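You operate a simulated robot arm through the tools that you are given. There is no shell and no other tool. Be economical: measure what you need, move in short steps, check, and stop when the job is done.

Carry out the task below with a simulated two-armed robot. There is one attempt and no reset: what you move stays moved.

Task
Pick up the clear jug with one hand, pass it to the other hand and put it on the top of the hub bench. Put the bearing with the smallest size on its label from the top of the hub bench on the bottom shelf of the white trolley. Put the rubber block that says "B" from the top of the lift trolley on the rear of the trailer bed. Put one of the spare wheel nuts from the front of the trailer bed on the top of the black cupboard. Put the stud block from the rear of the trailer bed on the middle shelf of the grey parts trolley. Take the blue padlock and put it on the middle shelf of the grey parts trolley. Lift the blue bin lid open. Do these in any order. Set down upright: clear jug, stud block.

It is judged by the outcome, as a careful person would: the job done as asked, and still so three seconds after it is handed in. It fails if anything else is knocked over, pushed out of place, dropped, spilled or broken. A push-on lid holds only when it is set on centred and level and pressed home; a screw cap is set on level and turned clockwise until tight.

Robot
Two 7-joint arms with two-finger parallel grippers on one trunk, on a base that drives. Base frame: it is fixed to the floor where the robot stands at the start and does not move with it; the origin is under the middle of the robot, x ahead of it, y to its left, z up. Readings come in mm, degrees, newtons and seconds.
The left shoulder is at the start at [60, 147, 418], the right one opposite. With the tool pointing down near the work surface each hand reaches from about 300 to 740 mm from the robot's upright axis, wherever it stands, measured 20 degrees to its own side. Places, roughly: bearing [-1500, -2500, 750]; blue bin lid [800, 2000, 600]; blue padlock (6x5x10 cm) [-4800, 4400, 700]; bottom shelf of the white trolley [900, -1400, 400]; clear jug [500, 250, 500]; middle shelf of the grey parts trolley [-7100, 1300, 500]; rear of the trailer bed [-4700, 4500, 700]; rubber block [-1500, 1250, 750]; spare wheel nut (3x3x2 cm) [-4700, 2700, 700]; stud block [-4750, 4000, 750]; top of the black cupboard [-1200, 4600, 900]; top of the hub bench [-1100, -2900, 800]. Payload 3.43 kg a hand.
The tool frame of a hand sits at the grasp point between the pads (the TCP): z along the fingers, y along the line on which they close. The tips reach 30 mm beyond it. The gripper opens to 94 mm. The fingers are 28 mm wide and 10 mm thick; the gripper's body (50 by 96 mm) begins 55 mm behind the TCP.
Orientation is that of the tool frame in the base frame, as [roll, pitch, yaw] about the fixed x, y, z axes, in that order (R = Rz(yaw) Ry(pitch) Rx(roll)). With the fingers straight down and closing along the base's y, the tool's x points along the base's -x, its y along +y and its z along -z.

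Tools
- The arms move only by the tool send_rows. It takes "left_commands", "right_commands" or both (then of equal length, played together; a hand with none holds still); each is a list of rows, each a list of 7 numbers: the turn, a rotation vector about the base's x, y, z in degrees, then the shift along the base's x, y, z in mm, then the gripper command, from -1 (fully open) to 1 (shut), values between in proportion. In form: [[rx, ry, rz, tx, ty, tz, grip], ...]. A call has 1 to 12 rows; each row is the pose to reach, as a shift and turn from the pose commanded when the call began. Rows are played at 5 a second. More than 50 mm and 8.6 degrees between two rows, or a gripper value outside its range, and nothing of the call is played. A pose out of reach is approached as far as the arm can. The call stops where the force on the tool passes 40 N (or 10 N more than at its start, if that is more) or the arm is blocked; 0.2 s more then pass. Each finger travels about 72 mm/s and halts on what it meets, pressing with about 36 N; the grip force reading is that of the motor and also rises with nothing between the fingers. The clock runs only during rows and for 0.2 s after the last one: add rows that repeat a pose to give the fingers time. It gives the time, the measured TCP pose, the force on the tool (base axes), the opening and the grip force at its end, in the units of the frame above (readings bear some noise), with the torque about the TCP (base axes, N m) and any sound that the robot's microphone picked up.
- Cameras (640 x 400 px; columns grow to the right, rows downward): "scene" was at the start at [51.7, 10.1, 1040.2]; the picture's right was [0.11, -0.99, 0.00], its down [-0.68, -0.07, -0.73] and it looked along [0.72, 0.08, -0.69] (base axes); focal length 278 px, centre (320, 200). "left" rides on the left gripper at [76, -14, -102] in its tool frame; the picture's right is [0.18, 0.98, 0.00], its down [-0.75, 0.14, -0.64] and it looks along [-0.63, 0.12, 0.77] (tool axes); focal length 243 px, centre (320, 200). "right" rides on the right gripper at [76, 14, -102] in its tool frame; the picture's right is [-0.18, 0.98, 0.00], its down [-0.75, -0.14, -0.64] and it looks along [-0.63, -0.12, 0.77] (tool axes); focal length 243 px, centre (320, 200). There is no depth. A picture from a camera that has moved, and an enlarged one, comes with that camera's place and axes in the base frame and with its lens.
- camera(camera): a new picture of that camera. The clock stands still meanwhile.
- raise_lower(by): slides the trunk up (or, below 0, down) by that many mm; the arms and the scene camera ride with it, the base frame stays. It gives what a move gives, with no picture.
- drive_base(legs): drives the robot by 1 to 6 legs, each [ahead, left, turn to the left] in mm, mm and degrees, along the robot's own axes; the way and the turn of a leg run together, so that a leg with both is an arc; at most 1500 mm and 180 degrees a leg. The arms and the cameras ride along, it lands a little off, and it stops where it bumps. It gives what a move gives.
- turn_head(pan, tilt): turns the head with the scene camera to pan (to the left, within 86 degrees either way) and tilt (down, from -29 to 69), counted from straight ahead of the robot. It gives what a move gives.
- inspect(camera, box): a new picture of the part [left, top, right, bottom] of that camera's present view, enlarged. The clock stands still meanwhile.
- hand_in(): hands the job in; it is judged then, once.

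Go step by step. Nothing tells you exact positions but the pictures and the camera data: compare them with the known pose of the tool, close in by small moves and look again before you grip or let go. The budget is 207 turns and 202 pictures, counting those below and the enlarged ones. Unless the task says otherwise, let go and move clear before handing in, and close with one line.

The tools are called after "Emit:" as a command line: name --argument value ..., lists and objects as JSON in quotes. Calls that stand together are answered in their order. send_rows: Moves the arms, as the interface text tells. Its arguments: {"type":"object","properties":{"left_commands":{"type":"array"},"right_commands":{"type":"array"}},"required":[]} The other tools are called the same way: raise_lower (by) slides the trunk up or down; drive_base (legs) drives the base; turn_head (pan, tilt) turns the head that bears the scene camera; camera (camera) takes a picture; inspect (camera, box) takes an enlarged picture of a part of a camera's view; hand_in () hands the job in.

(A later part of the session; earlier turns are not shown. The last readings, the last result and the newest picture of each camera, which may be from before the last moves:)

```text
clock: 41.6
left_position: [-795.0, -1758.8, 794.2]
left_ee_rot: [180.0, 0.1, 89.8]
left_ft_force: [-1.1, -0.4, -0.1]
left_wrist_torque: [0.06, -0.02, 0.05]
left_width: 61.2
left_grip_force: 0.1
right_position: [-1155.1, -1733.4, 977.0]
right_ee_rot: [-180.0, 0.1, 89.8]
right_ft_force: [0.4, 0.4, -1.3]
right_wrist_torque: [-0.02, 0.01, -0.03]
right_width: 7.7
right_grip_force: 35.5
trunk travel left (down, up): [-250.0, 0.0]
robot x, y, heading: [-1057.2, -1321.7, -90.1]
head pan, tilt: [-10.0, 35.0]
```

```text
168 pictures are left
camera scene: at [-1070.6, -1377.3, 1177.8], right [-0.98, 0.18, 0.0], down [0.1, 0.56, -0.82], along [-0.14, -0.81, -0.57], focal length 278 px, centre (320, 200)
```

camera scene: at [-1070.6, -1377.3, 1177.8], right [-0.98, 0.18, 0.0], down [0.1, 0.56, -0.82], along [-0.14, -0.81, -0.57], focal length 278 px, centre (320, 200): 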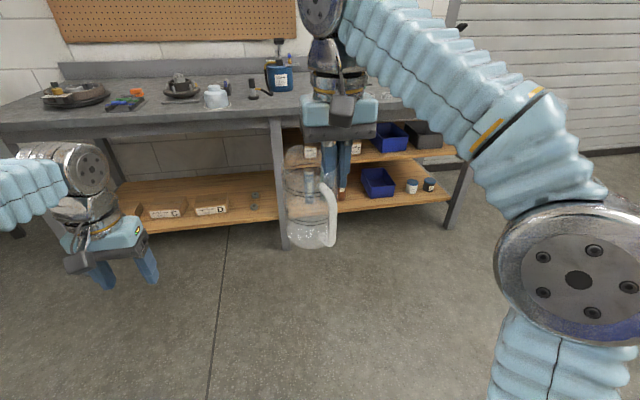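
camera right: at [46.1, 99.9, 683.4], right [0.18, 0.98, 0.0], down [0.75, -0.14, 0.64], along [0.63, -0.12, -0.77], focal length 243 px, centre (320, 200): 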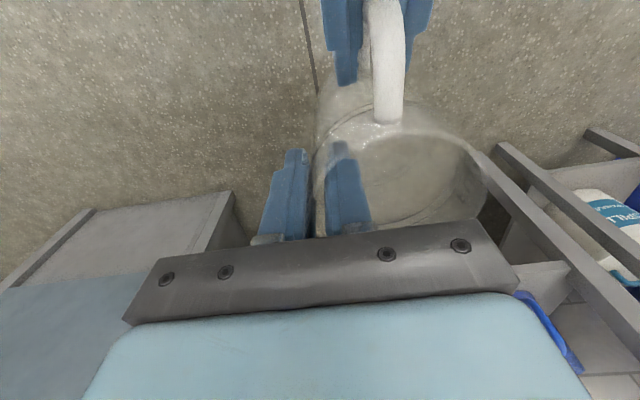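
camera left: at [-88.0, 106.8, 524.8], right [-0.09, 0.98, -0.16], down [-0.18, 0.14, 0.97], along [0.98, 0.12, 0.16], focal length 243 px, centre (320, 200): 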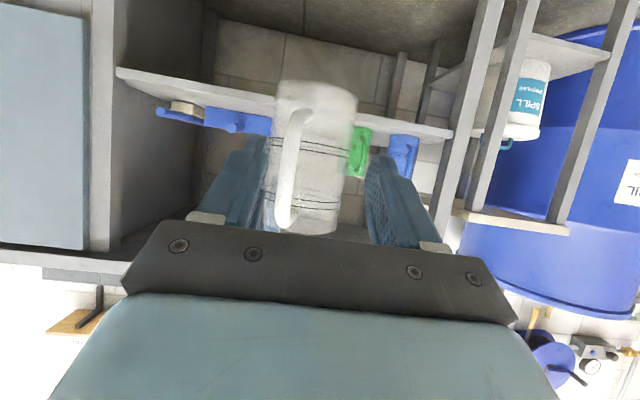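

The jug's base is at about z 850, clear of the bench at about 815. I raise the left hand well above bench level too, then drive up in stages.

Emit:
send_rows --left_commands '[[0, 0, 0, 0, 10, 30, 0], [0, 0, 0, 0, 20, 60, 0], [0, 0, 0, 0, 30, 90, 0], [0, 0, 0, 0, 35, 120, 0], [0, 0, 0, 0, 40, 150, 0], [0, 0, 0, 0, 40, 175, 0], [0, 0, 0, 0, 40, 175, 0]]'

Emit:
drive_base --legs '[[650, 0, 0]]'

Emit:
turn_head --pan 0 --tilt 45

Emit:
camera --camera "scene"

Emit:
camera --camera "right"

```text
clock: 43.2
left_position: [-793.0, -1720.0, 969.1]
left_ee_rot: [180.0, 0.0, 89.9]
left_ft_force: [0.5, 0.4, -0.5]
left_wrist_torque: [0.03, 0.0, -0.03]
left_width: 47.0
left_grip_force: 0.0
right_position: [-1156.6, -1732.8, 978.1]
right_ee_rot: [-180.0, -0.1, 89.8]
right_ft_force: [-0.3, -0.4, -0.6]
right_wrist_torque: [0.01, 0.02, 0.0]
right_width: 7.7
right_grip_force: 36.0
trunk travel left (down, up): [-250.0, 0.0]
robot x, y, heading: [-1056.2, -1323.0, -90.1]
head pan, tilt: [-10.0, 35.0]
```

```text
clock: 46.8
left_position: [-786.8, -2364.4, 968.9]
left_ee_rot: [-179.9, 0.0, 90.6]
left_ft_force: [0.3, -0.2, -0.5]
left_wrist_torque: [-0.04, -0.02, 0.02]
left_width: 46.8
left_grip_force: 0.1
right_position: [-1147.7, -2383.1, 976.9]
right_ee_rot: [-179.9, 0.1, 90.5]
right_ft_force: [0.4, -0.4, -0.4]
right_wrist_torque: [0.02, 0.06, -0.02]
right_width: 8.0
right_grip_force: 36.0
trunk travel left (down, up): [-250.0, 0.0]
robot x, y, heading: [-1051.7, -1969.7, -89.4]
head pan, tilt: [-10.0, 35.0]
```

```text
clock: 47.5
left_position: [-785.4, -2364.5, 969.3]
left_ee_rot: [180.0, -0.1, 90.5]
left_ft_force: [-0.1, -1.3, 0.2]
left_wrist_torque: [-0.01, 0.02, 0.03]
left_width: 46.9
left_grip_force: 0.0
right_position: [-1149.3, -2383.3, 978.3]
right_ee_rot: [-179.9, 0.0, 90.5]
right_ft_force: [0.1, -1.0, -1.0]
right_wrist_torque: [0.03, 0.01, 0.03]
right_width: 8.0
right_grip_force: 36.0
trunk travel left (down, up): [-250.0, 0.0]
robot x, y, heading: [-1050.2, -1969.6, -89.2]
head pan, tilt: [0.0, 45.0]
```

```text
167 pictures are left
camera scene: at [-1052.6, -2021.4, 1163.0], right [-1.0, -0.01, 0.0], down [-0.01, 0.71, -0.71], along [0.01, -0.71, -0.71], focal length 278 px, centre (320, 200)
```

scene: 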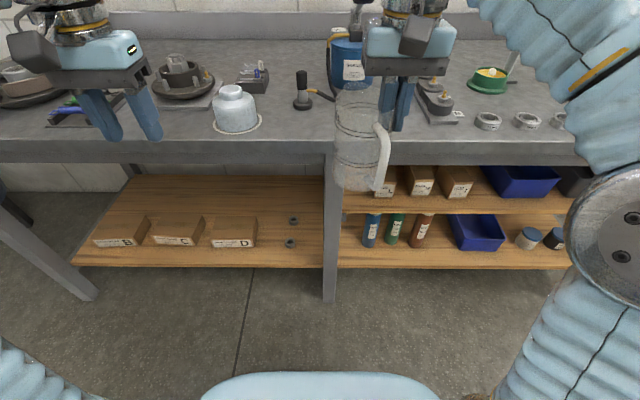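

```text
166 pictures are left
camera right: at [-1135.1, -2305.8, 1080.7], right [0.98, -0.17, 0.0], down [-0.13, -0.76, 0.64], along [-0.11, -0.63, -0.77], focal length 243 px, centre (320, 200)
```

right: 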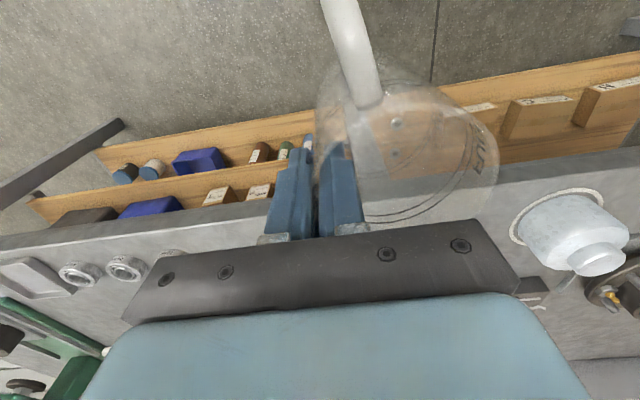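

The bench edge is near y −2550 and the jug hangs clear of it. I drive 265 mm more so the jug is over the free area at about (−1106, −2650).

Emit:
drive_base --legs '[[265, 0, 0]]'

Emit:
camera --camera "scene"

Emit:
camera --camera "right"

```text
clock: 49.4
left_position: [-784.9, -2618.2, 969.1]
left_ee_rot: [-180.0, 0.0, 90.3]
left_ft_force: [-0.7, 0.5, -0.5]
left_wrist_torque: [0.01, 0.03, 0.01]
left_width: 46.9
left_grip_force: 0.1
right_position: [-1147.5, -2631.2, 979.7]
right_ee_rot: [-179.9, -0.6, 90.8]
right_ft_force: [-1.6, 8.5, -2.5]
right_wrist_torque: [-0.62, -0.09, -0.13]
right_width: 7.9
right_grip_force: 35.9
trunk travel left (down, up): [-250.0, 0.0]
robot x, y, heading: [-1051.1, -2224.1, -89.7]
head pan, tilt: [0.0, 45.0]
stopped in leg 1: the force on the tool passed its limit at 90 N (the readings are from after the stop); the commanded pose is now the measured one
```

```text
165 pictures are left
camera scene: at [-1050.7, -2274.1, 1163.1], right [-1.0, -0.01, 0.0], down [0.0, 0.71, -0.71], along [0.0, -0.71, -0.71], focal length 278 px, centre (320, 200)
```

scene: 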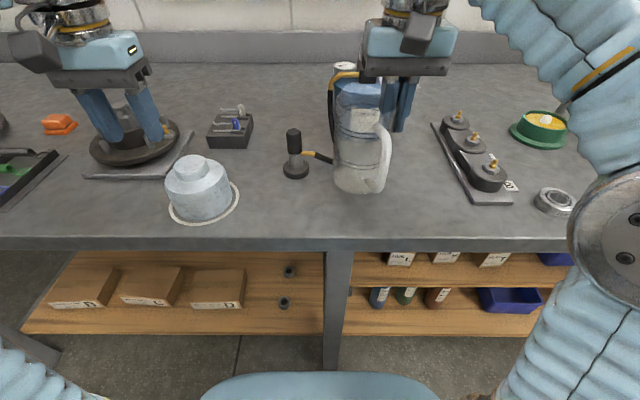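

```text
164 pictures are left
camera right: at [-1134.1, -2554.5, 1083.1], right [0.99, -0.17, 0.0], down [-0.13, -0.76, 0.63], along [-0.11, -0.62, -0.77], focal length 243 px, centre (320, 200)
```

right: 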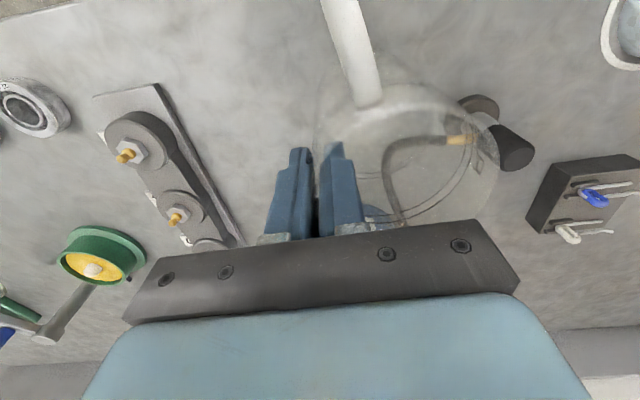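

The hand met something, probably the tall pump on the blue can. I back off 80 mm and look.

Emit:
drive_base --legs '[[-80, 0, 0]]'

Emit:
turn_head --pan 0 --tilt 30

Emit:
camera --camera "scene"

Emit:
inspect --camera "scene" --box '[240, 40, 480, 200]'

```text
clock: 50.4
left_position: [-785.7, -2539.0, 968.7]
left_ee_rot: [180.0, 0.0, 90.5]
left_ft_force: [-0.7, 0.0, -0.1]
left_wrist_torque: [0.01, 0.0, -0.02]
left_width: 46.9
left_grip_force: 0.1
right_position: [-1147.8, -2551.6, 977.7]
right_ee_rot: [-179.9, -0.6, 90.8]
right_ft_force: [0.7, -0.5, -1.1]
right_wrist_torque: [-0.02, 0.02, 0.01]
right_width: 8.2
right_grip_force: 35.9
trunk travel left (down, up): [-250.0, 0.0]
robot x, y, heading: [-1051.3, -2141.1, -89.7]
head pan, tilt: [0.0, 45.0]
```

```text
clock: 51.2
left_position: [-785.5, -2538.3, 967.6]
left_ee_rot: [179.9, 0.0, 90.5]
left_ft_force: [-0.6, -0.1, -0.5]
left_wrist_torque: [0.03, -0.02, -0.02]
left_width: 46.9
left_grip_force: 0.1
right_position: [-1148.1, -2551.8, 978.7]
right_ee_rot: [-179.8, -0.7, 90.8]
right_ft_force: [-0.4, 0.7, -1.0]
right_wrist_torque: [-0.02, 0.01, 0.02]
right_width: 7.8
right_grip_force: 36.3
trunk travel left (down, up): [-250.0, 0.0]
robot x, y, heading: [-1052.8, -2144.2, -89.6]
head pan, tilt: [0.0, 30.0]
```

```text
163 pictures are left
camera scene: at [-1051.0, -2203.0, 1185.5], right [-1.0, -0.01, 0.0], down [0.0, 0.5, -0.87], along [0.01, -0.87, -0.5], focal length 278 px, centre (320, 200)
```

scene: 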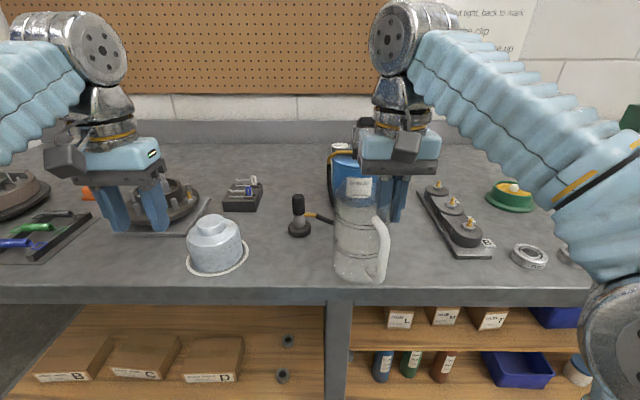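

```text
2.50 times, centred on (360, 120) of scene
camera zoom: at [-1051.0, -2203.0, 1185.5], right [-1.0, -0.01, 0.0], down [0.0, 0.5, -0.87], along [0.01, -0.87, -0.5], focal length 695 px, centre (220, 400)
```

zoom: 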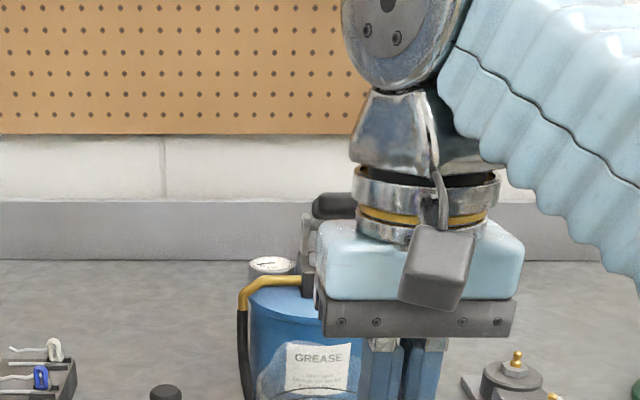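

The grease can still stands; its pump lever sticks out at about (−1129, −2735, 1050). I set the jug nearer the edge and 65 mm to the right, clear of the lever.

Emit:
drive_base --legs '[[0, -65, 0], [68, 0, 0]]'

Emit:
camera --camera "scene"

Emit:
camera --camera "right"

```text
clock: 52.8
left_position: [-848.9, -2605.8, 969.3]
left_ee_rot: [179.9, -0.1, 90.5]
left_ft_force: [0.0, 0.1, 0.7]
left_wrist_torque: [-0.03, 0.0, 0.0]
left_width: 47.1
left_grip_force: 0.0
right_position: [-1210.8, -2619.4, 978.8]
right_ee_rot: [-179.9, -0.7, 90.7]
right_ft_force: [-0.5, 0.3, -0.2]
right_wrist_torque: [-0.02, 0.02, -0.01]
right_width: 8.0
right_grip_force: 35.7
trunk travel left (down, up): [-250.0, 0.0]
robot x, y, heading: [-1117.5, -2210.0, -89.6]
head pan, tilt: [0.0, 30.0]
```

```text
161 pictures are left
camera scene: at [-1113.8, -2272.1, 1185.5], right [-1.0, -0.01, 0.0], down [0.0, 0.5, -0.87], along [0.01, -0.87, -0.5], focal length 278 px, centre (320, 200)
```

scene: 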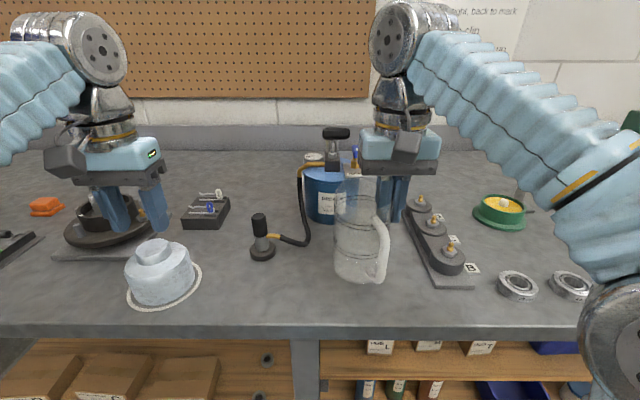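

```text
160 pictures are left
camera right: at [-1196.9, -2543.8, 1082.5], right [0.99, -0.17, 0.0], down [-0.13, -0.76, 0.63], along [-0.11, -0.62, -0.77], focal length 243 px, centre (320, 200)
```

right: 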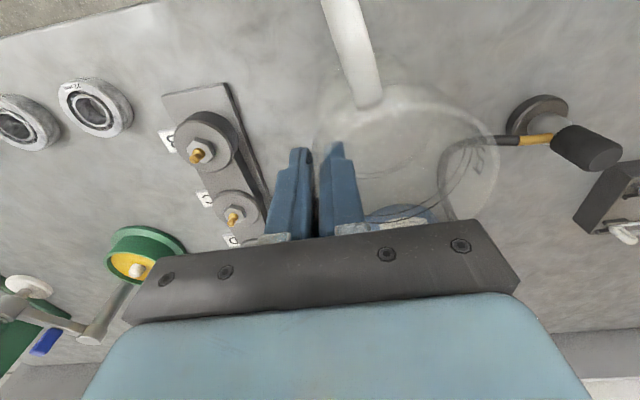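

Clear space below. I lower in small steps and watch the force.

Emit:
send_rows --right_commands '[[0, 0, 0, 0, 0, -5, 1], [0, 0, 0, 0, 0, -10, 1], [0, 0, 0, 0, 0, -15, 1], [0, 0, 0, 0, 0, -20, 1], [0, 0, 0, 0, 0, -20, 1]]'

Emit:
inspect --camera "scene" --box '[300, 140, 440, 320]'

```text
clock: 54.0
left_position: [-848.1, -2607.9, 969.6]
left_ee_rot: [-180.0, -0.1, 90.5]
left_ft_force: [0.2, -1.3, 0.6]
left_wrist_torque: [0.02, 0.03, 0.02]
left_width: 46.9
left_grip_force: 0.1
right_position: [-1210.7, -2621.2, 959.5]
right_ee_rot: [179.9, -0.5, 90.7]
right_ft_force: [-1.1, -1.7, 8.9]
right_wrist_torque: [-0.47, 0.06, -0.02]
right_width: 7.8
right_grip_force: 35.9
trunk travel left (down, up): [-250.0, 0.0]
robot x, y, heading: [-1115.4, -2214.1, -89.5]
head pan, tilt: [0.0, 30.0]
```

```text
2.22 times, centred on (370, 230) of scene
camera zoom: at [-1113.8, -2272.0, 1185.7], right [-1.0, -0.01, 0.0], down [0.0, 0.5, -0.87], along [0.01, -0.87, -0.5], focal length 618 px, centre (209, 133)
```

zoom: 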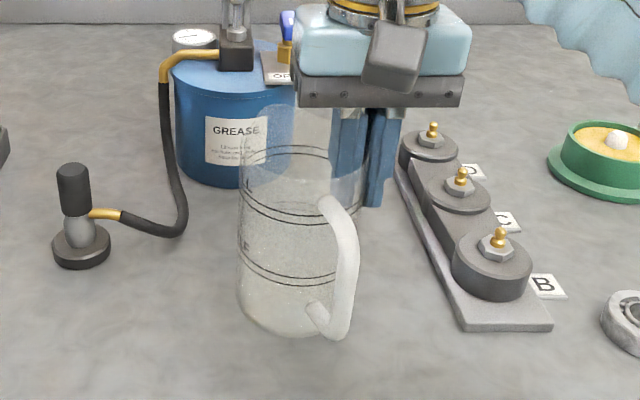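

The far edge of the base touches first, with about 9 N. I press 5 mm more so it levels, then look.

Emit:
send_rows --right_commands '[[0, 0, 0, 0, 0, -2, 1], [0, 0, 0, 0, 0, -4, 1], [0, 0, 0, 0, 0, -6, 1], [0, 0, 0, 0, 0, -6, 1]]'

Emit:
inspect --camera "scene" --box '[300, 140, 440, 320]'

```text
clock: 55.0
left_position: [-847.7, -2607.5, 970.1]
left_ee_rot: [-180.0, 0.0, 90.5]
left_ft_force: [-1.1, -0.9, 0.3]
left_wrist_torque: [0.01, 0.0, 0.02]
left_width: 46.8
left_grip_force: 0.2
right_position: [-1210.5, -2619.3, 955.4]
right_ee_rot: [179.9, -0.5, 90.8]
right_ft_force: [-3.3, -5.3, 38.3]
right_wrist_torque: [0.08, -0.26, -0.05]
right_width: 7.8
right_grip_force: 36.0
trunk travel left (down, up): [-250.0, 0.0]
robot x, y, heading: [-1114.4, -2210.6, -89.7]
head pan, tilt: [0.0, 30.0]
```

```text
2.22 times, centred on (370, 230) of scene
camera zoom: at [-1113.6, -2271.0, 1185.9], right [-1.0, -0.01, 0.0], down [0.0, 0.5, -0.87], along [0.01, -0.87, -0.5], focal length 618 px, centre (209, 133)
```

zoom: 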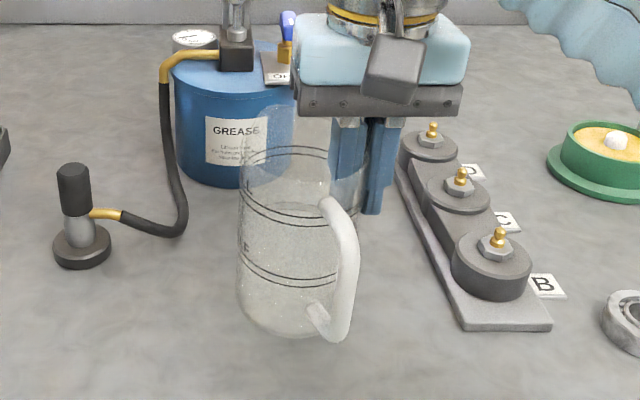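

Contact is flat at 38 N. I open slightly, rise, and tilt the hand forward as it rises, since straight up is at the limit of reach, to clear the rim.

Emit:
send_rows --right_commands '[[0, 0, 0, 0, 0, 0, 0.5], [0, 0, 0, 0, 0, 0, 0.25], [0, 0, 0, 0, 0, 0, 0.25], [0, 0, 0, 0, 0, 8, 0.25], [0, 0, 0, 0, 0, 18, 0.25], [0, 0, 0, 0, 0, 18, 0.25]]'

Emit:
camera --camera "right"

```text
clock: 56.4
left_position: [-848.1, -2606.9, 969.1]
left_ee_rot: [-180.0, -0.1, 90.5]
left_ft_force: [-0.1, 0.0, -0.3]
left_wrist_torque: [-0.02, 0.01, 0.02]
left_width: 46.9
left_grip_force: 0.0
right_position: [-1210.1, -2620.0, 970.6]
right_ee_rot: [-179.9, -0.7, 90.8]
right_ft_force: [-0.5, 0.0, 0.9]
right_wrist_torque: [-0.02, 0.01, 0.02]
right_width: 35.1
right_grip_force: 0.0
trunk travel left (down, up): [-250.0, 0.0]
robot x, y, heading: [-1114.5, -2210.4, -89.5]
head pan, tilt: [0.0, 30.0]
```

```text
157 pictures are left
camera right: at [-1196.8, -2543.6, 1074.3], right [0.99, -0.17, 0.0], down [-0.13, -0.76, 0.63], along [-0.11, -0.62, -0.77], focal length 243 px, centre (320, 200)
```

right: 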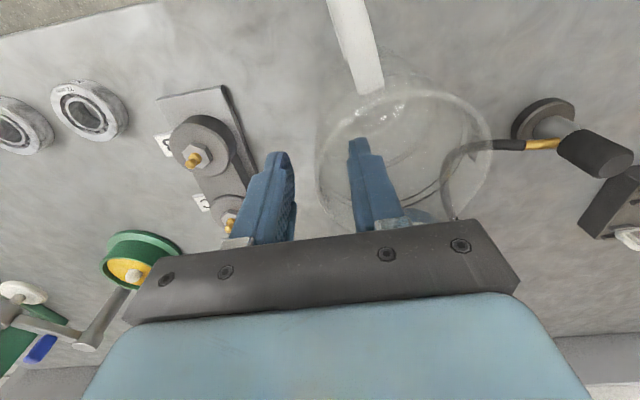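

Emit:
send_rows --right_commands '[[-8, 0, 0, 0, 3, 4, 0.25], [-16, 0, 0, 0, 6, 10, 0.25], [-24, 0, 0, 0, 9, 18, 0.25], [-32, 0, 0, 0, 12, 28, 0.25], [-40, 0, 0, 0, 15, 38, 0.25], [-45, 0, 0, 0, 17, 48, 0.25], [-45, 0, 0, 0, 17, 58, 0.25], [-45, 0, 0, 0, 17, 65, 0.25], [-45, 0, 0, 0, 17, 65, 0.25]]'

Emit:
camera --camera "right"

Emit:
camera --camera "scene"

```text
clock: 58.4
left_position: [-848.5, -2607.5, 968.4]
left_ee_rot: [-179.9, -0.1, 90.6]
left_ft_force: [0.2, 0.6, 0.5]
left_wrist_torque: [-0.02, 0.0, -0.06]
left_width: 47.0
left_grip_force: 0.0
right_position: [-1211.0, -2603.0, 1035.2]
right_ee_rot: [-179.0, 44.3, 91.1]
right_ft_force: [0.5, 0.0, -0.8]
right_wrist_torque: [-0.03, 0.02, -0.01]
right_width: 35.5
right_grip_force: 0.0
trunk travel left (down, up): [-250.0, 0.0]
robot x, y, heading: [-1113.1, -2210.1, -89.5]
head pan, tilt: [0.0, 30.0]
```

```text
156 pictures are left
camera right: at [-1197.4, -2476.1, 1056.2], right [0.99, -0.12, 0.12], down [-0.13, -0.09, 0.99], along [-0.11, -0.99, -0.11], focal length 243 px, centre (320, 200)
```

right: 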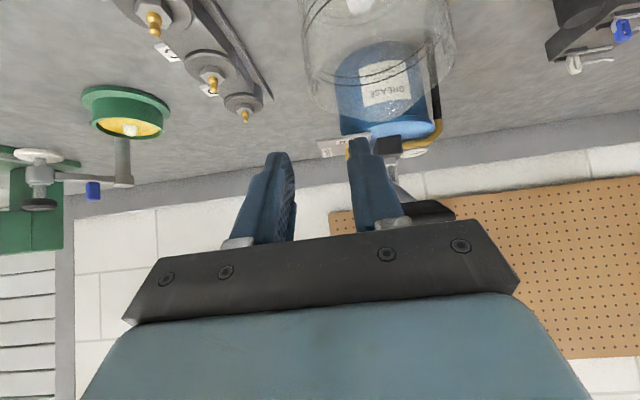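

```text
155 pictures are left
camera scene: at [-1113.8, -2272.2, 1185.6], right [-1.0, -0.01, 0.0], down [0.0, 0.5, -0.87], along [0.01, -0.87, -0.5], focal length 278 px, centre (320, 200)
```

scene: 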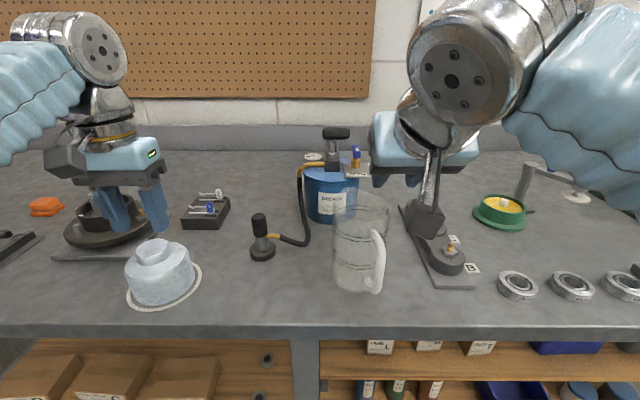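

The jug stands upright on the bench. Now I read the bearing labels.

Emit:
inspect --camera "scene" --box '[480, 250, 640, 320]'

Emit:
drive_base --legs '[[-200, 0, 0]]'

Emit:
turn_head --pan -35 --tilt 30

Emit:
camera --camera "scene"

```text
4.00 times, centred on (560, 285) of scene
camera zoom: at [-1113.8, -2272.2, 1185.6], right [-1.0, -0.01, 0.0], down [0.0, 0.5, -0.87], along [0.01, -0.87, -0.5], focal length 1112 px, centre (-640, -140)
```

zoom: 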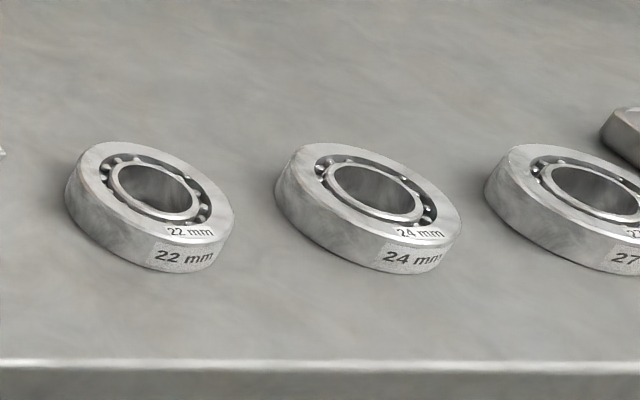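

```text
clock: 60.0
left_position: [-849.1, -2406.2, 969.5]
left_ee_rot: [179.9, -0.1, 90.5]
left_ft_force: [-0.6, -0.4, -0.3]
left_wrist_torque: [0.0, -0.02, 0.0]
left_width: 46.8
left_grip_force: 0.1
right_position: [-1212.8, -2403.1, 1035.7]
right_ee_rot: [-179.0, 44.3, 91.2]
right_ft_force: [-0.5, 0.3, 0.2]
right_wrist_torque: [0.01, 0.02, 0.0]
right_width: 35.4
right_grip_force: 0.1
trunk travel left (down, up): [-250.0, 0.0]
robot x, y, heading: [-1116.3, -2013.5, -89.8]
head pan, tilt: [0.0, 30.0]
```

```text
clock: 61.0
left_position: [-850.1, -2405.6, 969.1]
left_ee_rot: [180.0, -0.1, 90.4]
left_ft_force: [-0.3, -1.1, 0.2]
left_wrist_torque: [0.0, -0.01, 0.04]
left_width: 46.8
left_grip_force: 0.0
right_position: [-1212.1, -2401.4, 1035.1]
right_ee_rot: [-179.1, 44.4, 91.2]
right_ft_force: [-0.3, 0.4, 1.0]
right_wrist_torque: [0.0, 0.02, 0.01]
right_width: 35.5
right_grip_force: 0.0
trunk travel left (down, up): [-250.0, 0.0]
robot x, y, heading: [-1116.9, -2012.0, -89.5]
head pan, tilt: [-35.0, 30.0]
```

```text
153 pictures are left
camera scene: at [-1167.4, -2054.9, 1185.6], right [-0.82, 0.57, 0.0], down [0.28, 0.41, -0.87], along [-0.49, -0.71, -0.5], focal length 278 px, centre (320, 200)
```

scene: 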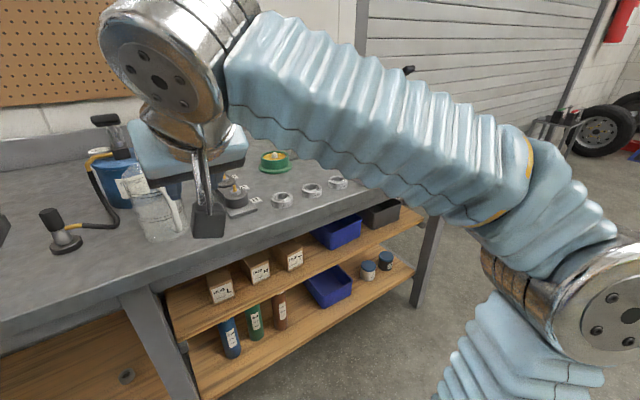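

The 22 mm bearing is the smallest: the one nearest the jug, at about (−1431, −2601). I straighten the right hand, move the left aside, and shift over.

Emit:
send_rows --right_commands '[[8, 0, 0, 0, 0, -10, 0], [16, 0, 0, 0, 0, -20, -0.5], [24, 0, 0, 0, 0, -30, -1], [32, 0, 0, 0, 0, -40, -1], [40, 0, 0, 0, -5, -50, -1], [44.5, 0, 0, 0, -10, -65, -1], [44.5, 0, 0, 0, -15, -70, -1], [44.5, 0, 0, 0, -15, -70, -1]]' --left_commands '[[0, 0, 0, 12, 5, 0, 0], [0, 0, 0, 24, 10, 0, 0], [0, 0, 0, 36, 15, 0, 0], [0, 0, 0, 48, 20, 0, 0], [0, 0, 0, 60, 25, 0, 0], [0, 0, 0, 72, 30, 0, 0], [0, 0, 0, 80, 30, 0, 0], [0, 0, 0, 80, 30, 0, 0]]'

Emit:
drive_base --legs '[[0, -220, 0], [100, 0, 0]]'

Emit:
turn_head --pan -10 --tilt 45

Emit:
camera --camera "scene"

Emit:
camera --camera "right"

```text
clock: 62.8
left_position: [-768.1, -2375.3, 969.3]
left_ee_rot: [179.9, -0.2, 90.5]
left_ft_force: [0.1, 0.0, -1.4]
left_wrist_torque: [-0.03, -0.01, 0.0]
left_width: 47.1
left_grip_force: 0.1
right_position: [-1212.6, -2417.9, 966.5]
right_ee_rot: [-179.8, -0.3, 90.9]
right_ft_force: [-0.7, 0.5, 0.0]
right_wrist_torque: [0.0, -0.02, 0.0]
right_width: 93.8
right_grip_force: 0.1
trunk travel left (down, up): [-250.0, 0.0]
robot x, y, heading: [-1117.1, -2011.4, -89.7]
head pan, tilt: [-35.0, 30.0]
```

```text
clock: 65.2
left_position: [-989.6, -2480.2, 968.6]
left_ee_rot: [179.9, -0.1, 90.5]
left_ft_force: [-0.2, -0.7, 0.2]
left_wrist_torque: [0.02, -0.01, 0.01]
left_width: 47.1
left_grip_force: 0.1
right_position: [-1432.1, -2522.7, 966.6]
right_ee_rot: [180.0, -0.2, 90.7]
right_ft_force: [-0.6, 0.6, -0.2]
right_wrist_torque: [-0.02, 0.0, 0.03]
right_width: 93.9
right_grip_force: 0.1
trunk travel left (down, up): [-250.0, 0.0]
robot x, y, heading: [-1332.2, -2116.9, -89.7]
head pan, tilt: [-35.0, 30.0]
```

```text
clock: 66.1
left_position: [-989.3, -2480.9, 968.7]
left_ee_rot: [179.9, -0.1, 90.4]
left_ft_force: [-1.2, 0.6, 0.5]
left_wrist_torque: [0.0, -0.02, 0.0]
left_width: 47.1
left_grip_force: 0.1
right_position: [-1433.3, -2521.5, 966.1]
right_ee_rot: [-179.9, -0.2, 90.7]
right_ft_force: [-1.0, -0.1, -0.4]
right_wrist_torque: [0.0, 0.0, 0.03]
right_width: 94.0
right_grip_force: 0.1
trunk travel left (down, up): [-250.0, 0.0]
robot x, y, heading: [-1332.9, -2115.6, -89.8]
head pan, tilt: [-10.0, 45.0]
```

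```text
152 pictures are left
camera scene: at [-1348.7, -2164.6, 1163.0], right [-0.99, 0.17, 0.0], down [0.12, 0.7, -0.71], along [-0.12, -0.7, -0.71], focal length 278 px, centre (320, 200)
```

scene: 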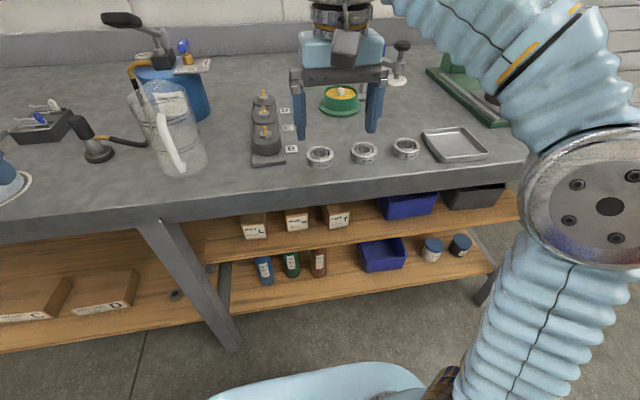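

```text
151 pictures are left
camera right: at [-1418.8, -2444.3, 1069.1], right [0.98, -0.17, 0.0], down [-0.13, -0.76, 0.64], along [-0.11, -0.63, -0.77], focal length 243 px, centre (320, 200)
```

right: 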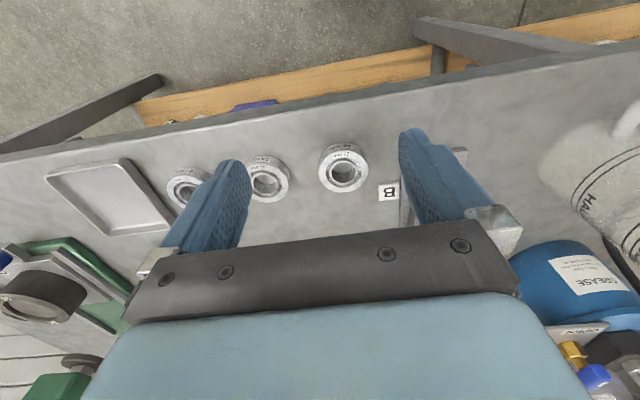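

The bearing is at about (−1420, −2597). The gap to its neighbour is narrow, so I turn the hand 90° to close front-to-back.

Emit:
send_rows --right_commands '[[0, 0, 8, 2, -6, -5, -0.8], [0, 0, 16, 3, -12, -10, -0.7], [0, 0, 24, 4, -18, -15, -0.6], [0, 0, 32, 5, -24, -20, -0.6], [0, 0, 40, 6, -30, -25, -0.6], [0, 0, 48, 7, -36, -30, -0.6], [0, 0, 56, 8, -42, -35, -0.6], [0, 0, 64, 9, -50, -40, -0.6], [0, 0, 72, 10, -60, -40, -0.6], [0, 0, 80, 11, -68, -40, -0.6], [0, 0, 88, 12, -76, -40, -0.6], [0, 0, 88, 12, -76, -40, -0.6]]'

Emit:
camera --camera "right"

Emit:
camera --camera "scene"

```text
clock: 68.7
left_position: [-989.5, -2480.1, 969.3]
left_ee_rot: [180.0, -0.1, 90.4]
left_ft_force: [0.3, -0.4, 0.1]
left_wrist_torque: [0.01, 0.02, 0.01]
left_width: 46.8
left_grip_force: 0.1
right_position: [-1419.8, -2598.5, 925.1]
right_ee_rot: [-180.0, -0.2, 178.8]
right_ft_force: [-0.1, -0.2, 0.6]
right_wrist_torque: [0.0, -0.04, 0.05]
right_width: 75.1
right_grip_force: 0.1
trunk travel left (down, up): [-250.0, 0.0]
robot x, y, heading: [-1337.0, -2116.1, -89.6]
head pan, tilt: [-10.0, 45.0]
```

```text
150 pictures are left
camera right: at [-1495.5, -2580.6, 1028.6], right [0.2, 0.98, 0.0], down [0.75, -0.16, 0.64], along [0.63, -0.13, -0.77], focal length 243 px, centre (320, 200)
```

right: 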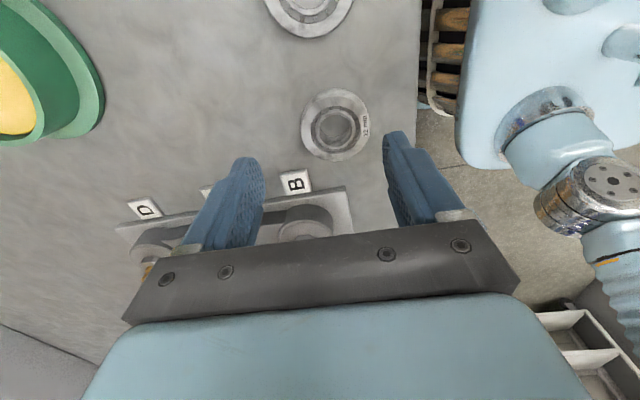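

```text
149 pictures are left
camera scene: at [-1348.6, -2164.7, 1162.9], right [-0.99, 0.17, 0.0], down [0.12, 0.7, -0.71], along [-0.12, -0.7, -0.71], focal length 278 px, centre (320, 200)
```

scene: 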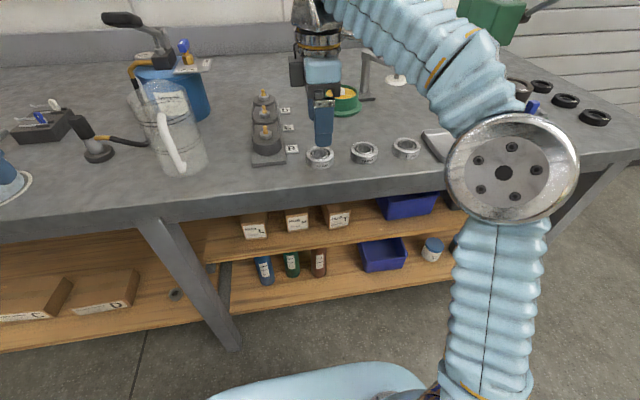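

Emit:
send_rows --right_commands '[[0, 0, 0, 3, 5, -15, -0.6], [0, 0, 0, 3, 10, -30, -0.6], [0, 0, 0, 3, 10, -38, -0.6], [0, 0, 0, 3, 10, -38, -0.6]]'

Emit:
camera --camera "right"

Emit:
inspect --camera "scene" --box '[260, 60, 420, 200]'

```text
clock: 69.7
left_position: [-989.4, -2480.4, 968.9]
left_ee_rot: [-180.0, -0.1, 90.4]
left_ft_force: [-0.3, 0.5, -0.5]
left_wrist_torque: [-0.03, -0.03, -0.02]
left_width: 46.8
left_grip_force: 0.1
right_position: [-1416.4, -2585.8, 887.3]
right_ee_rot: [-180.0, -0.1, 178.6]
right_ft_force: [0.2, 0.1, -0.5]
right_wrist_torque: [0.0, 0.01, 0.01]
right_width: 75.3
right_grip_force: 0.0
trunk travel left (down, up): [-250.0, 0.0]
robot x, y, heading: [-1332.8, -2114.1, -89.6]
head pan, tilt: [-10.0, 45.0]
```

```text
148 pictures are left
camera right: at [-1491.6, -2570.2, 990.6], right [0.21, 0.98, 0.0], down [0.75, -0.16, 0.64], along [0.63, -0.13, -0.77], focal length 243 px, centre (320, 200)
```

right: 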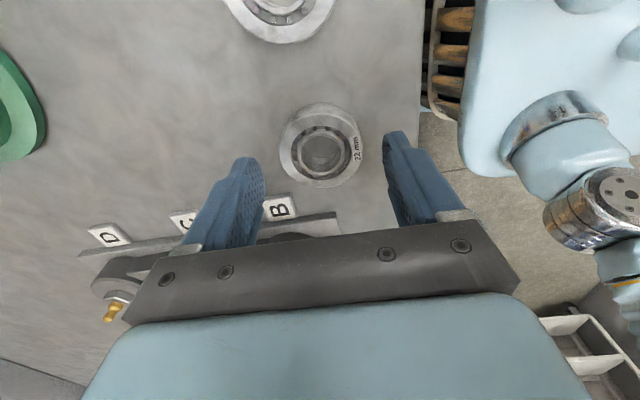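

```text
2.86 times, centred on (340, 130) of scene
camera zoom: at [-1348.7, -2164.6, 1162.9], right [-0.99, 0.17, 0.0], down [0.12, 0.7, -0.71], along [-0.12, -0.7, -0.71], focal length 794 px, centre (263, 400)
```

zoom: 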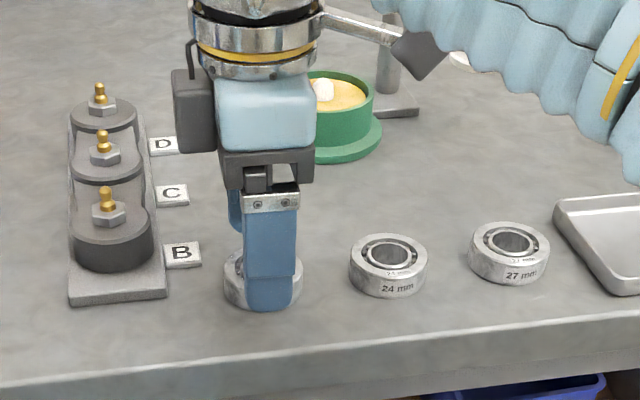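

Well centred. I descend to just above the bench.

Emit:
send_rows --right_commands '[[0, 0, 0, 0, 0, -12, -0.6], [0, 0, 0, 0, 0, -22, -0.6], [0, 0, 0, 0, 0, -28, -0.6], [0, 0, 0, 0, 0, -32, -0.6], [0, 0, 0, 0, 0, -32, -0.6]]'

Emit:
inspect --camera "scene" --box '[260, 60, 420, 200]'

```text
clock: 70.4
left_position: [-989.1, -2479.5, 968.9]
left_ee_rot: [180.0, 0.1, 90.4]
left_ft_force: [-0.4, 0.2, 0.7]
left_wrist_torque: [-0.02, -0.02, 0.02]
left_width: 47.3
left_grip_force: 0.1
right_position: [-1418.2, -2587.0, 870.5]
right_ee_rot: [-179.3, 0.1, 178.7]
right_ft_force: [-0.8, -2.1, 18.4]
right_wrist_torque: [0.82, 0.2, 0.01]
right_width: 74.3
right_grip_force: 0.2
trunk travel left (down, up): [-250.0, 0.0]
robot x, y, heading: [-1335.7, -2116.1, -89.5]
head pan, tilt: [-10.0, 45.0]
stopped in row 3 (right hand): the force on the tool passed its limit at 49 N (the readings are from after the stop); the commanded pose is now the measured one
```

```text
2.86 times, centred on (340, 130) of scene
camera zoom: at [-1348.5, -2163.8, 1163.2], right [-0.99, 0.17, 0.0], down [0.12, 0.7, -0.71], along [-0.12, -0.7, -0.71], focal length 794 px, centre (263, 400)
```

zoom: 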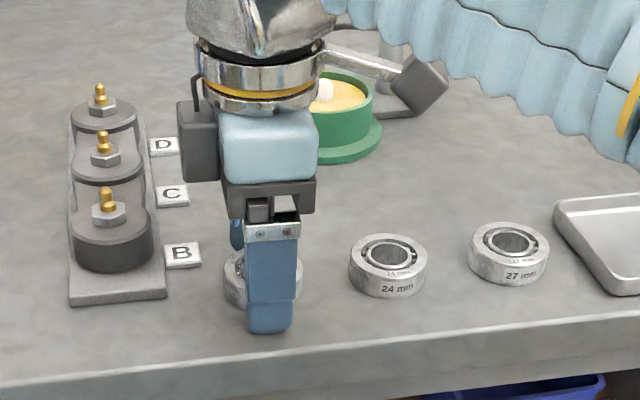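

Fingertips meet the bench, so its top is at z≈840. I ease up 3 mm, centre a little and close.

Emit:
send_rows --right_commands '[[0, 0, 0, 0, 0, 3, -0.6], [0, 0, 0, -5, 0, 3, -0.6], [0, 0, 0, -5, 0, 3, -0.2], [0, 0, 0, -5, 0, 3, 0.2], [0, 0, 0, -5, 0, 3, 0.6], [0, 0, 0, -5, 0, 3, 0.6]]'

Emit:
inspect --camera "scene" --box '[260, 60, 420, 200]'

Emit:
camera --camera "right"

```text
clock: 71.8
left_position: [-988.7, -2479.9, 967.9]
left_ee_rot: [-180.0, -0.1, 90.4]
left_ft_force: [0.0, 0.1, 0.7]
left_wrist_torque: [0.0, -0.03, -0.01]
left_width: 47.0
left_grip_force: 0.0
right_position: [-1422.2, -2587.7, 870.8]
right_ee_rot: [-179.5, 0.1, 178.6]
right_ft_force: [0.3, 1.0, 0.4]
right_wrist_torque: [0.01, 0.0, 0.03]
right_width: 50.0
right_grip_force: 35.9
trunk travel left (down, up): [-250.0, 0.0]
robot x, y, heading: [-1333.5, -2116.5, -89.7]
head pan, tilt: [-10.0, 45.0]
```

```text
2.86 times, centred on (340, 130) of scene
camera zoom: at [-1348.7, -2164.7, 1162.9], right [-0.99, 0.17, 0.0], down [0.12, 0.7, -0.71], along [-0.12, -0.7, -0.71], focal length 794 px, centre (263, 400)
```

zoom: 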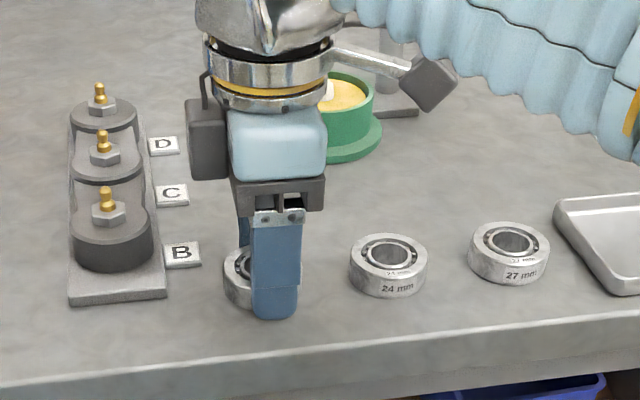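

```text
144 pictures are left
camera right: at [-1498.0, -2569.3, 973.2], right [0.21, 0.98, -0.01], down [0.75, -0.15, 0.64], along [0.63, -0.14, -0.76], focal length 243 px, centre (320, 200)
```

right: 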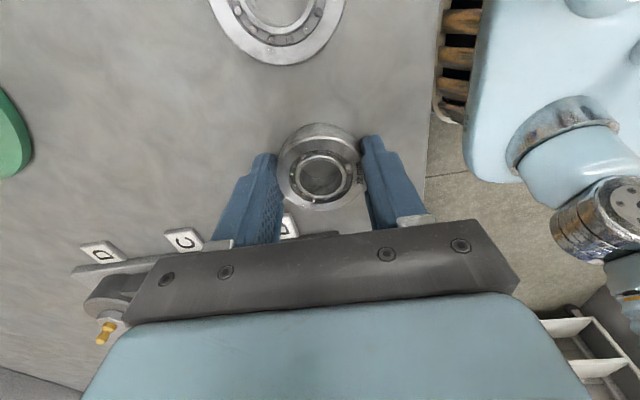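

The bearing sits about 12 mm off the finger line. I reopen, shift +12 mm in x and close again.

Emit:
send_rows --right_commands '[[0, 0, 0, 0, 0, 0, 0], [0, 0, 0, 0, 0, 0, -0.5], [0, 0, 0, 6, 0, 0, -0.5], [0, 0, 0, 12, 0, 0, -0.5], [0, 0, 0, 12, 0, 0, -0.5], [0, 0, 0, 12, 0, 0, -0.2], [0, 0, 0, 12, 0, 0, 0.1], [0, 0, 0, 12, 0, 0, 0.5], [0, 0, 0, 12, 0, 0, 0.5]]'

Emit:
camera --camera "right"

```text
clock: 73.8
left_position: [-988.9, -2479.6, 969.7]
left_ee_rot: [-180.0, -0.1, 90.3]
left_ft_force: [0.6, 0.6, -0.2]
left_wrist_torque: [-0.02, 0.01, -0.02]
left_width: 47.2
left_grip_force: 0.1
right_position: [-1410.9, -2587.8, 871.7]
right_ee_rot: [-179.5, 0.1, 178.7]
right_ft_force: [0.1, -0.1, 0.5]
right_wrist_torque: [0.04, -0.03, 0.0]
right_width: 50.1
right_grip_force: 35.8
trunk travel left (down, up): [-250.0, 0.0]
robot x, y, heading: [-1336.5, -2114.7, -89.8]
head pan, tilt: [-10.0, 45.0]
```

```text
143 pictures are left
camera right: at [-1486.4, -2568.9, 974.1], right [0.21, 0.98, -0.01], down [0.75, -0.15, 0.64], along [0.63, -0.14, -0.76], focal length 243 px, centre (320, 200)
```

right: 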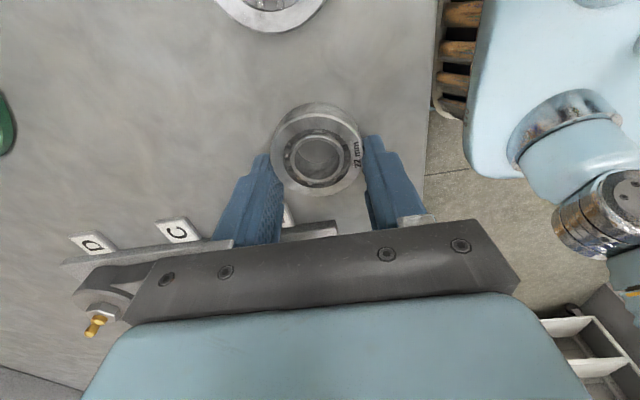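

Emit:
send_rows --right_commands '[[0, 0, 0, 0, 0, 0, -0.3], [0, 0, 0, 0, 0, 0, -0.3], [0, 0, 0, -6, 0, 0, -0.3], [0, 0, 0, -6, 0, 0, 0.1], [0, 0, 0, -6, 0, 0, 1], [0, 0, 0, -6, 0, 0, 1], [0, 0, 0, -6, 0, 10, 1], [0, 0, 0, -6, 0, 30, 1], [0, 0, 0, -6, 0, 50, 1], [0, 0, 0, -6, 0, 70, 1], [0, 0, 0, -6, 0, 70, 1]]'

Emit:
camera --camera "right"

```text
clock: 76.2
left_position: [-989.8, -2482.2, 968.6]
left_ee_rot: [-180.0, -0.1, 90.4]
left_ft_force: [0.1, 0.4, 0.3]
left_wrist_torque: [0.0, 0.02, -0.01]
left_width: 46.9
left_grip_force: 0.0
right_position: [-1417.6, -2587.3, 942.9]
right_ee_rot: [-179.5, 0.1, 178.8]
right_ft_force: [-0.5, -0.1, -1.3]
right_wrist_torque: [-0.03, 0.0, -0.02]
right_width: 49.9
right_grip_force: 36.2
trunk travel left (down, up): [-250.0, 0.0]
robot x, y, heading: [-1337.3, -2115.7, -89.5]
head pan, tilt: [-10.0, 45.0]
```

```text
142 pictures are left
camera right: at [-1492.3, -2569.3, 1044.7], right [0.21, 0.98, -0.01], down [0.75, -0.15, 0.64], along [0.63, -0.14, -0.76], focal length 243 px, centre (320, 200)
```

right: 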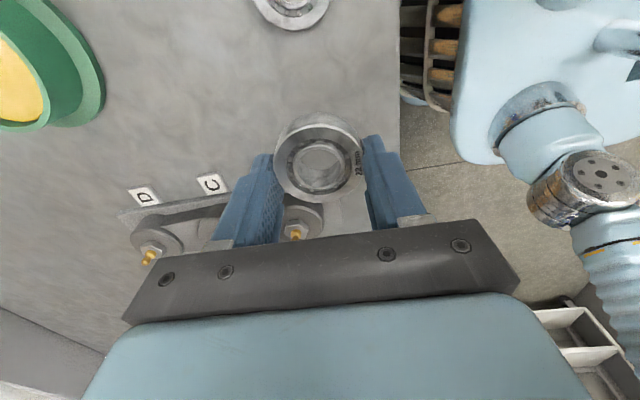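

The bearing is held. I back away, turn to face +x and drive towards the white trolley.

Emit:
drive_base --legs '[[-700, 0, 0], [0, 0, 90], [1250, 0, 0]]'

Emit:
turn_head --pan 0 --tilt 30

Emit:
camera --camera "scene"

```text
clock: 89.7
left_position: [279.8, -1081.8, 968.5]
left_ee_rot: [179.9, -0.1, 180.0]
left_ft_force: [0.5, 0.4, -0.2]
left_wrist_torque: [0.01, -0.03, 0.02]
left_width: 46.8
left_grip_force: 0.1
right_position: [384.4, -1511.0, 941.8]
right_ee_rot: [-179.5, 0.1, -91.7]
right_ft_force: [-0.4, 0.5, -2.4]
right_wrist_torque: [-0.02, 0.01, 0.04]
right_width: 50.4
right_grip_force: 36.3
trunk travel left (down, up): [-250.0, 0.0]
robot x, y, heading: [-87.9, -1426.8, 0.1]
head pan, tilt: [-10.0, 45.0]
```

```text
clock: 90.5
left_position: [280.1, -1083.1, 968.7]
left_ee_rot: [179.9, -0.1, 179.9]
left_ft_force: [0.0, -0.4, -0.7]
left_wrist_torque: [0.04, -0.01, 0.03]
left_width: 46.9
left_grip_force: 0.0
right_position: [384.2, -1510.8, 941.5]
right_ee_rot: [-179.5, 0.2, -91.8]
right_ft_force: [0.2, 0.6, -1.7]
right_wrist_torque: [0.02, 0.03, 0.03]
right_width: 50.1
right_grip_force: 35.5
trunk travel left (down, up): [-250.0, 0.0]
robot x, y, heading: [-88.6, -1424.1, -0.0]
head pan, tilt: [0.0, 30.0]
```

```text
141 pictures are left
camera scene: at [-26.8, -1424.3, 1185.5], right [0.0, -1.0, 0.0], down [-0.5, 0.0, -0.87], along [0.87, 0.0, -0.5], focal length 278 px, centre (320, 200)
```

scene: 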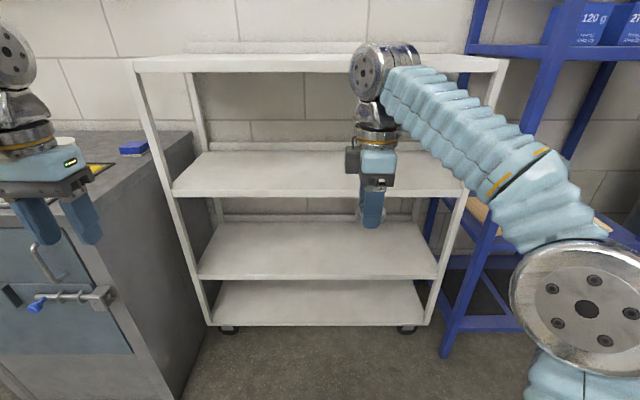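

The white trolley has four tiers. I'll inspect the lower ones to tell which is the bottom shelf and how high.

Emit:
inspect --camera "scene" --box '[160, 160, 480, 360]'

Emit:
raise_lower --by -220

Emit:
camera --camera "scene"

```text
2.00 times, centred on (320, 260) of scene
camera zoom: at [-26.8, -1424.3, 1185.5], right [0.0, -1.0, 0.0], down [-0.5, 0.0, -0.87], along [0.87, 0.0, -0.5], focal length 556 px, centre (320, 80)
```

zoom: 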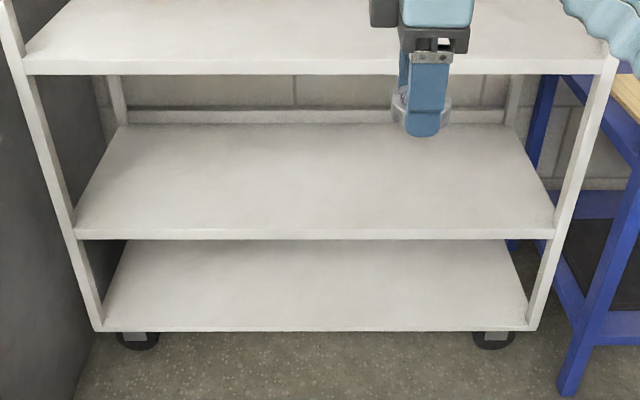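

```text
clock: 92.8
left_position: [279.5, -1083.9, 749.4]
left_ee_rot: [180.0, -0.1, -180.0]
left_ft_force: [0.3, 0.2, 0.0]
left_wrist_torque: [-0.01, -0.01, 0.02]
left_width: 46.9
left_grip_force: 0.0
right_position: [383.9, -1510.8, 721.9]
right_ee_rot: [-179.5, 0.0, -91.7]
right_ft_force: [-0.4, 0.2, -1.8]
right_wrist_torque: [-0.01, -0.02, -0.01]
right_width: 50.0
right_grip_force: 36.1
trunk travel left (down, up): [-30.0, 220.0]
robot x, y, heading: [-84.6, -1424.4, -0.1]
head pan, tilt: [0.0, 30.0]
```

```text
139 pictures are left
camera scene: at [-26.8, -1424.2, 965.6], right [0.0, -1.0, 0.0], down [-0.5, 0.0, -0.87], along [0.87, 0.0, -0.5], focal length 278 px, centre (320, 200)
```

scene: 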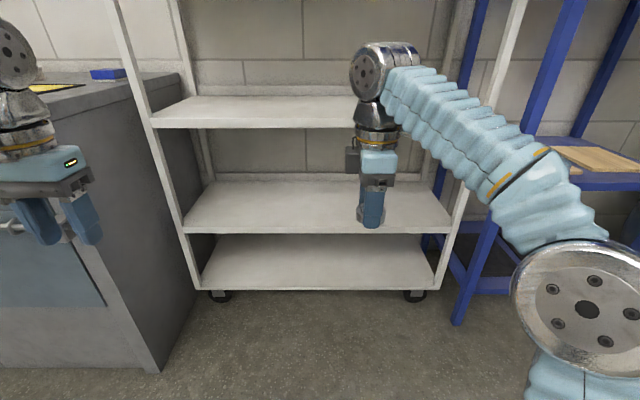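

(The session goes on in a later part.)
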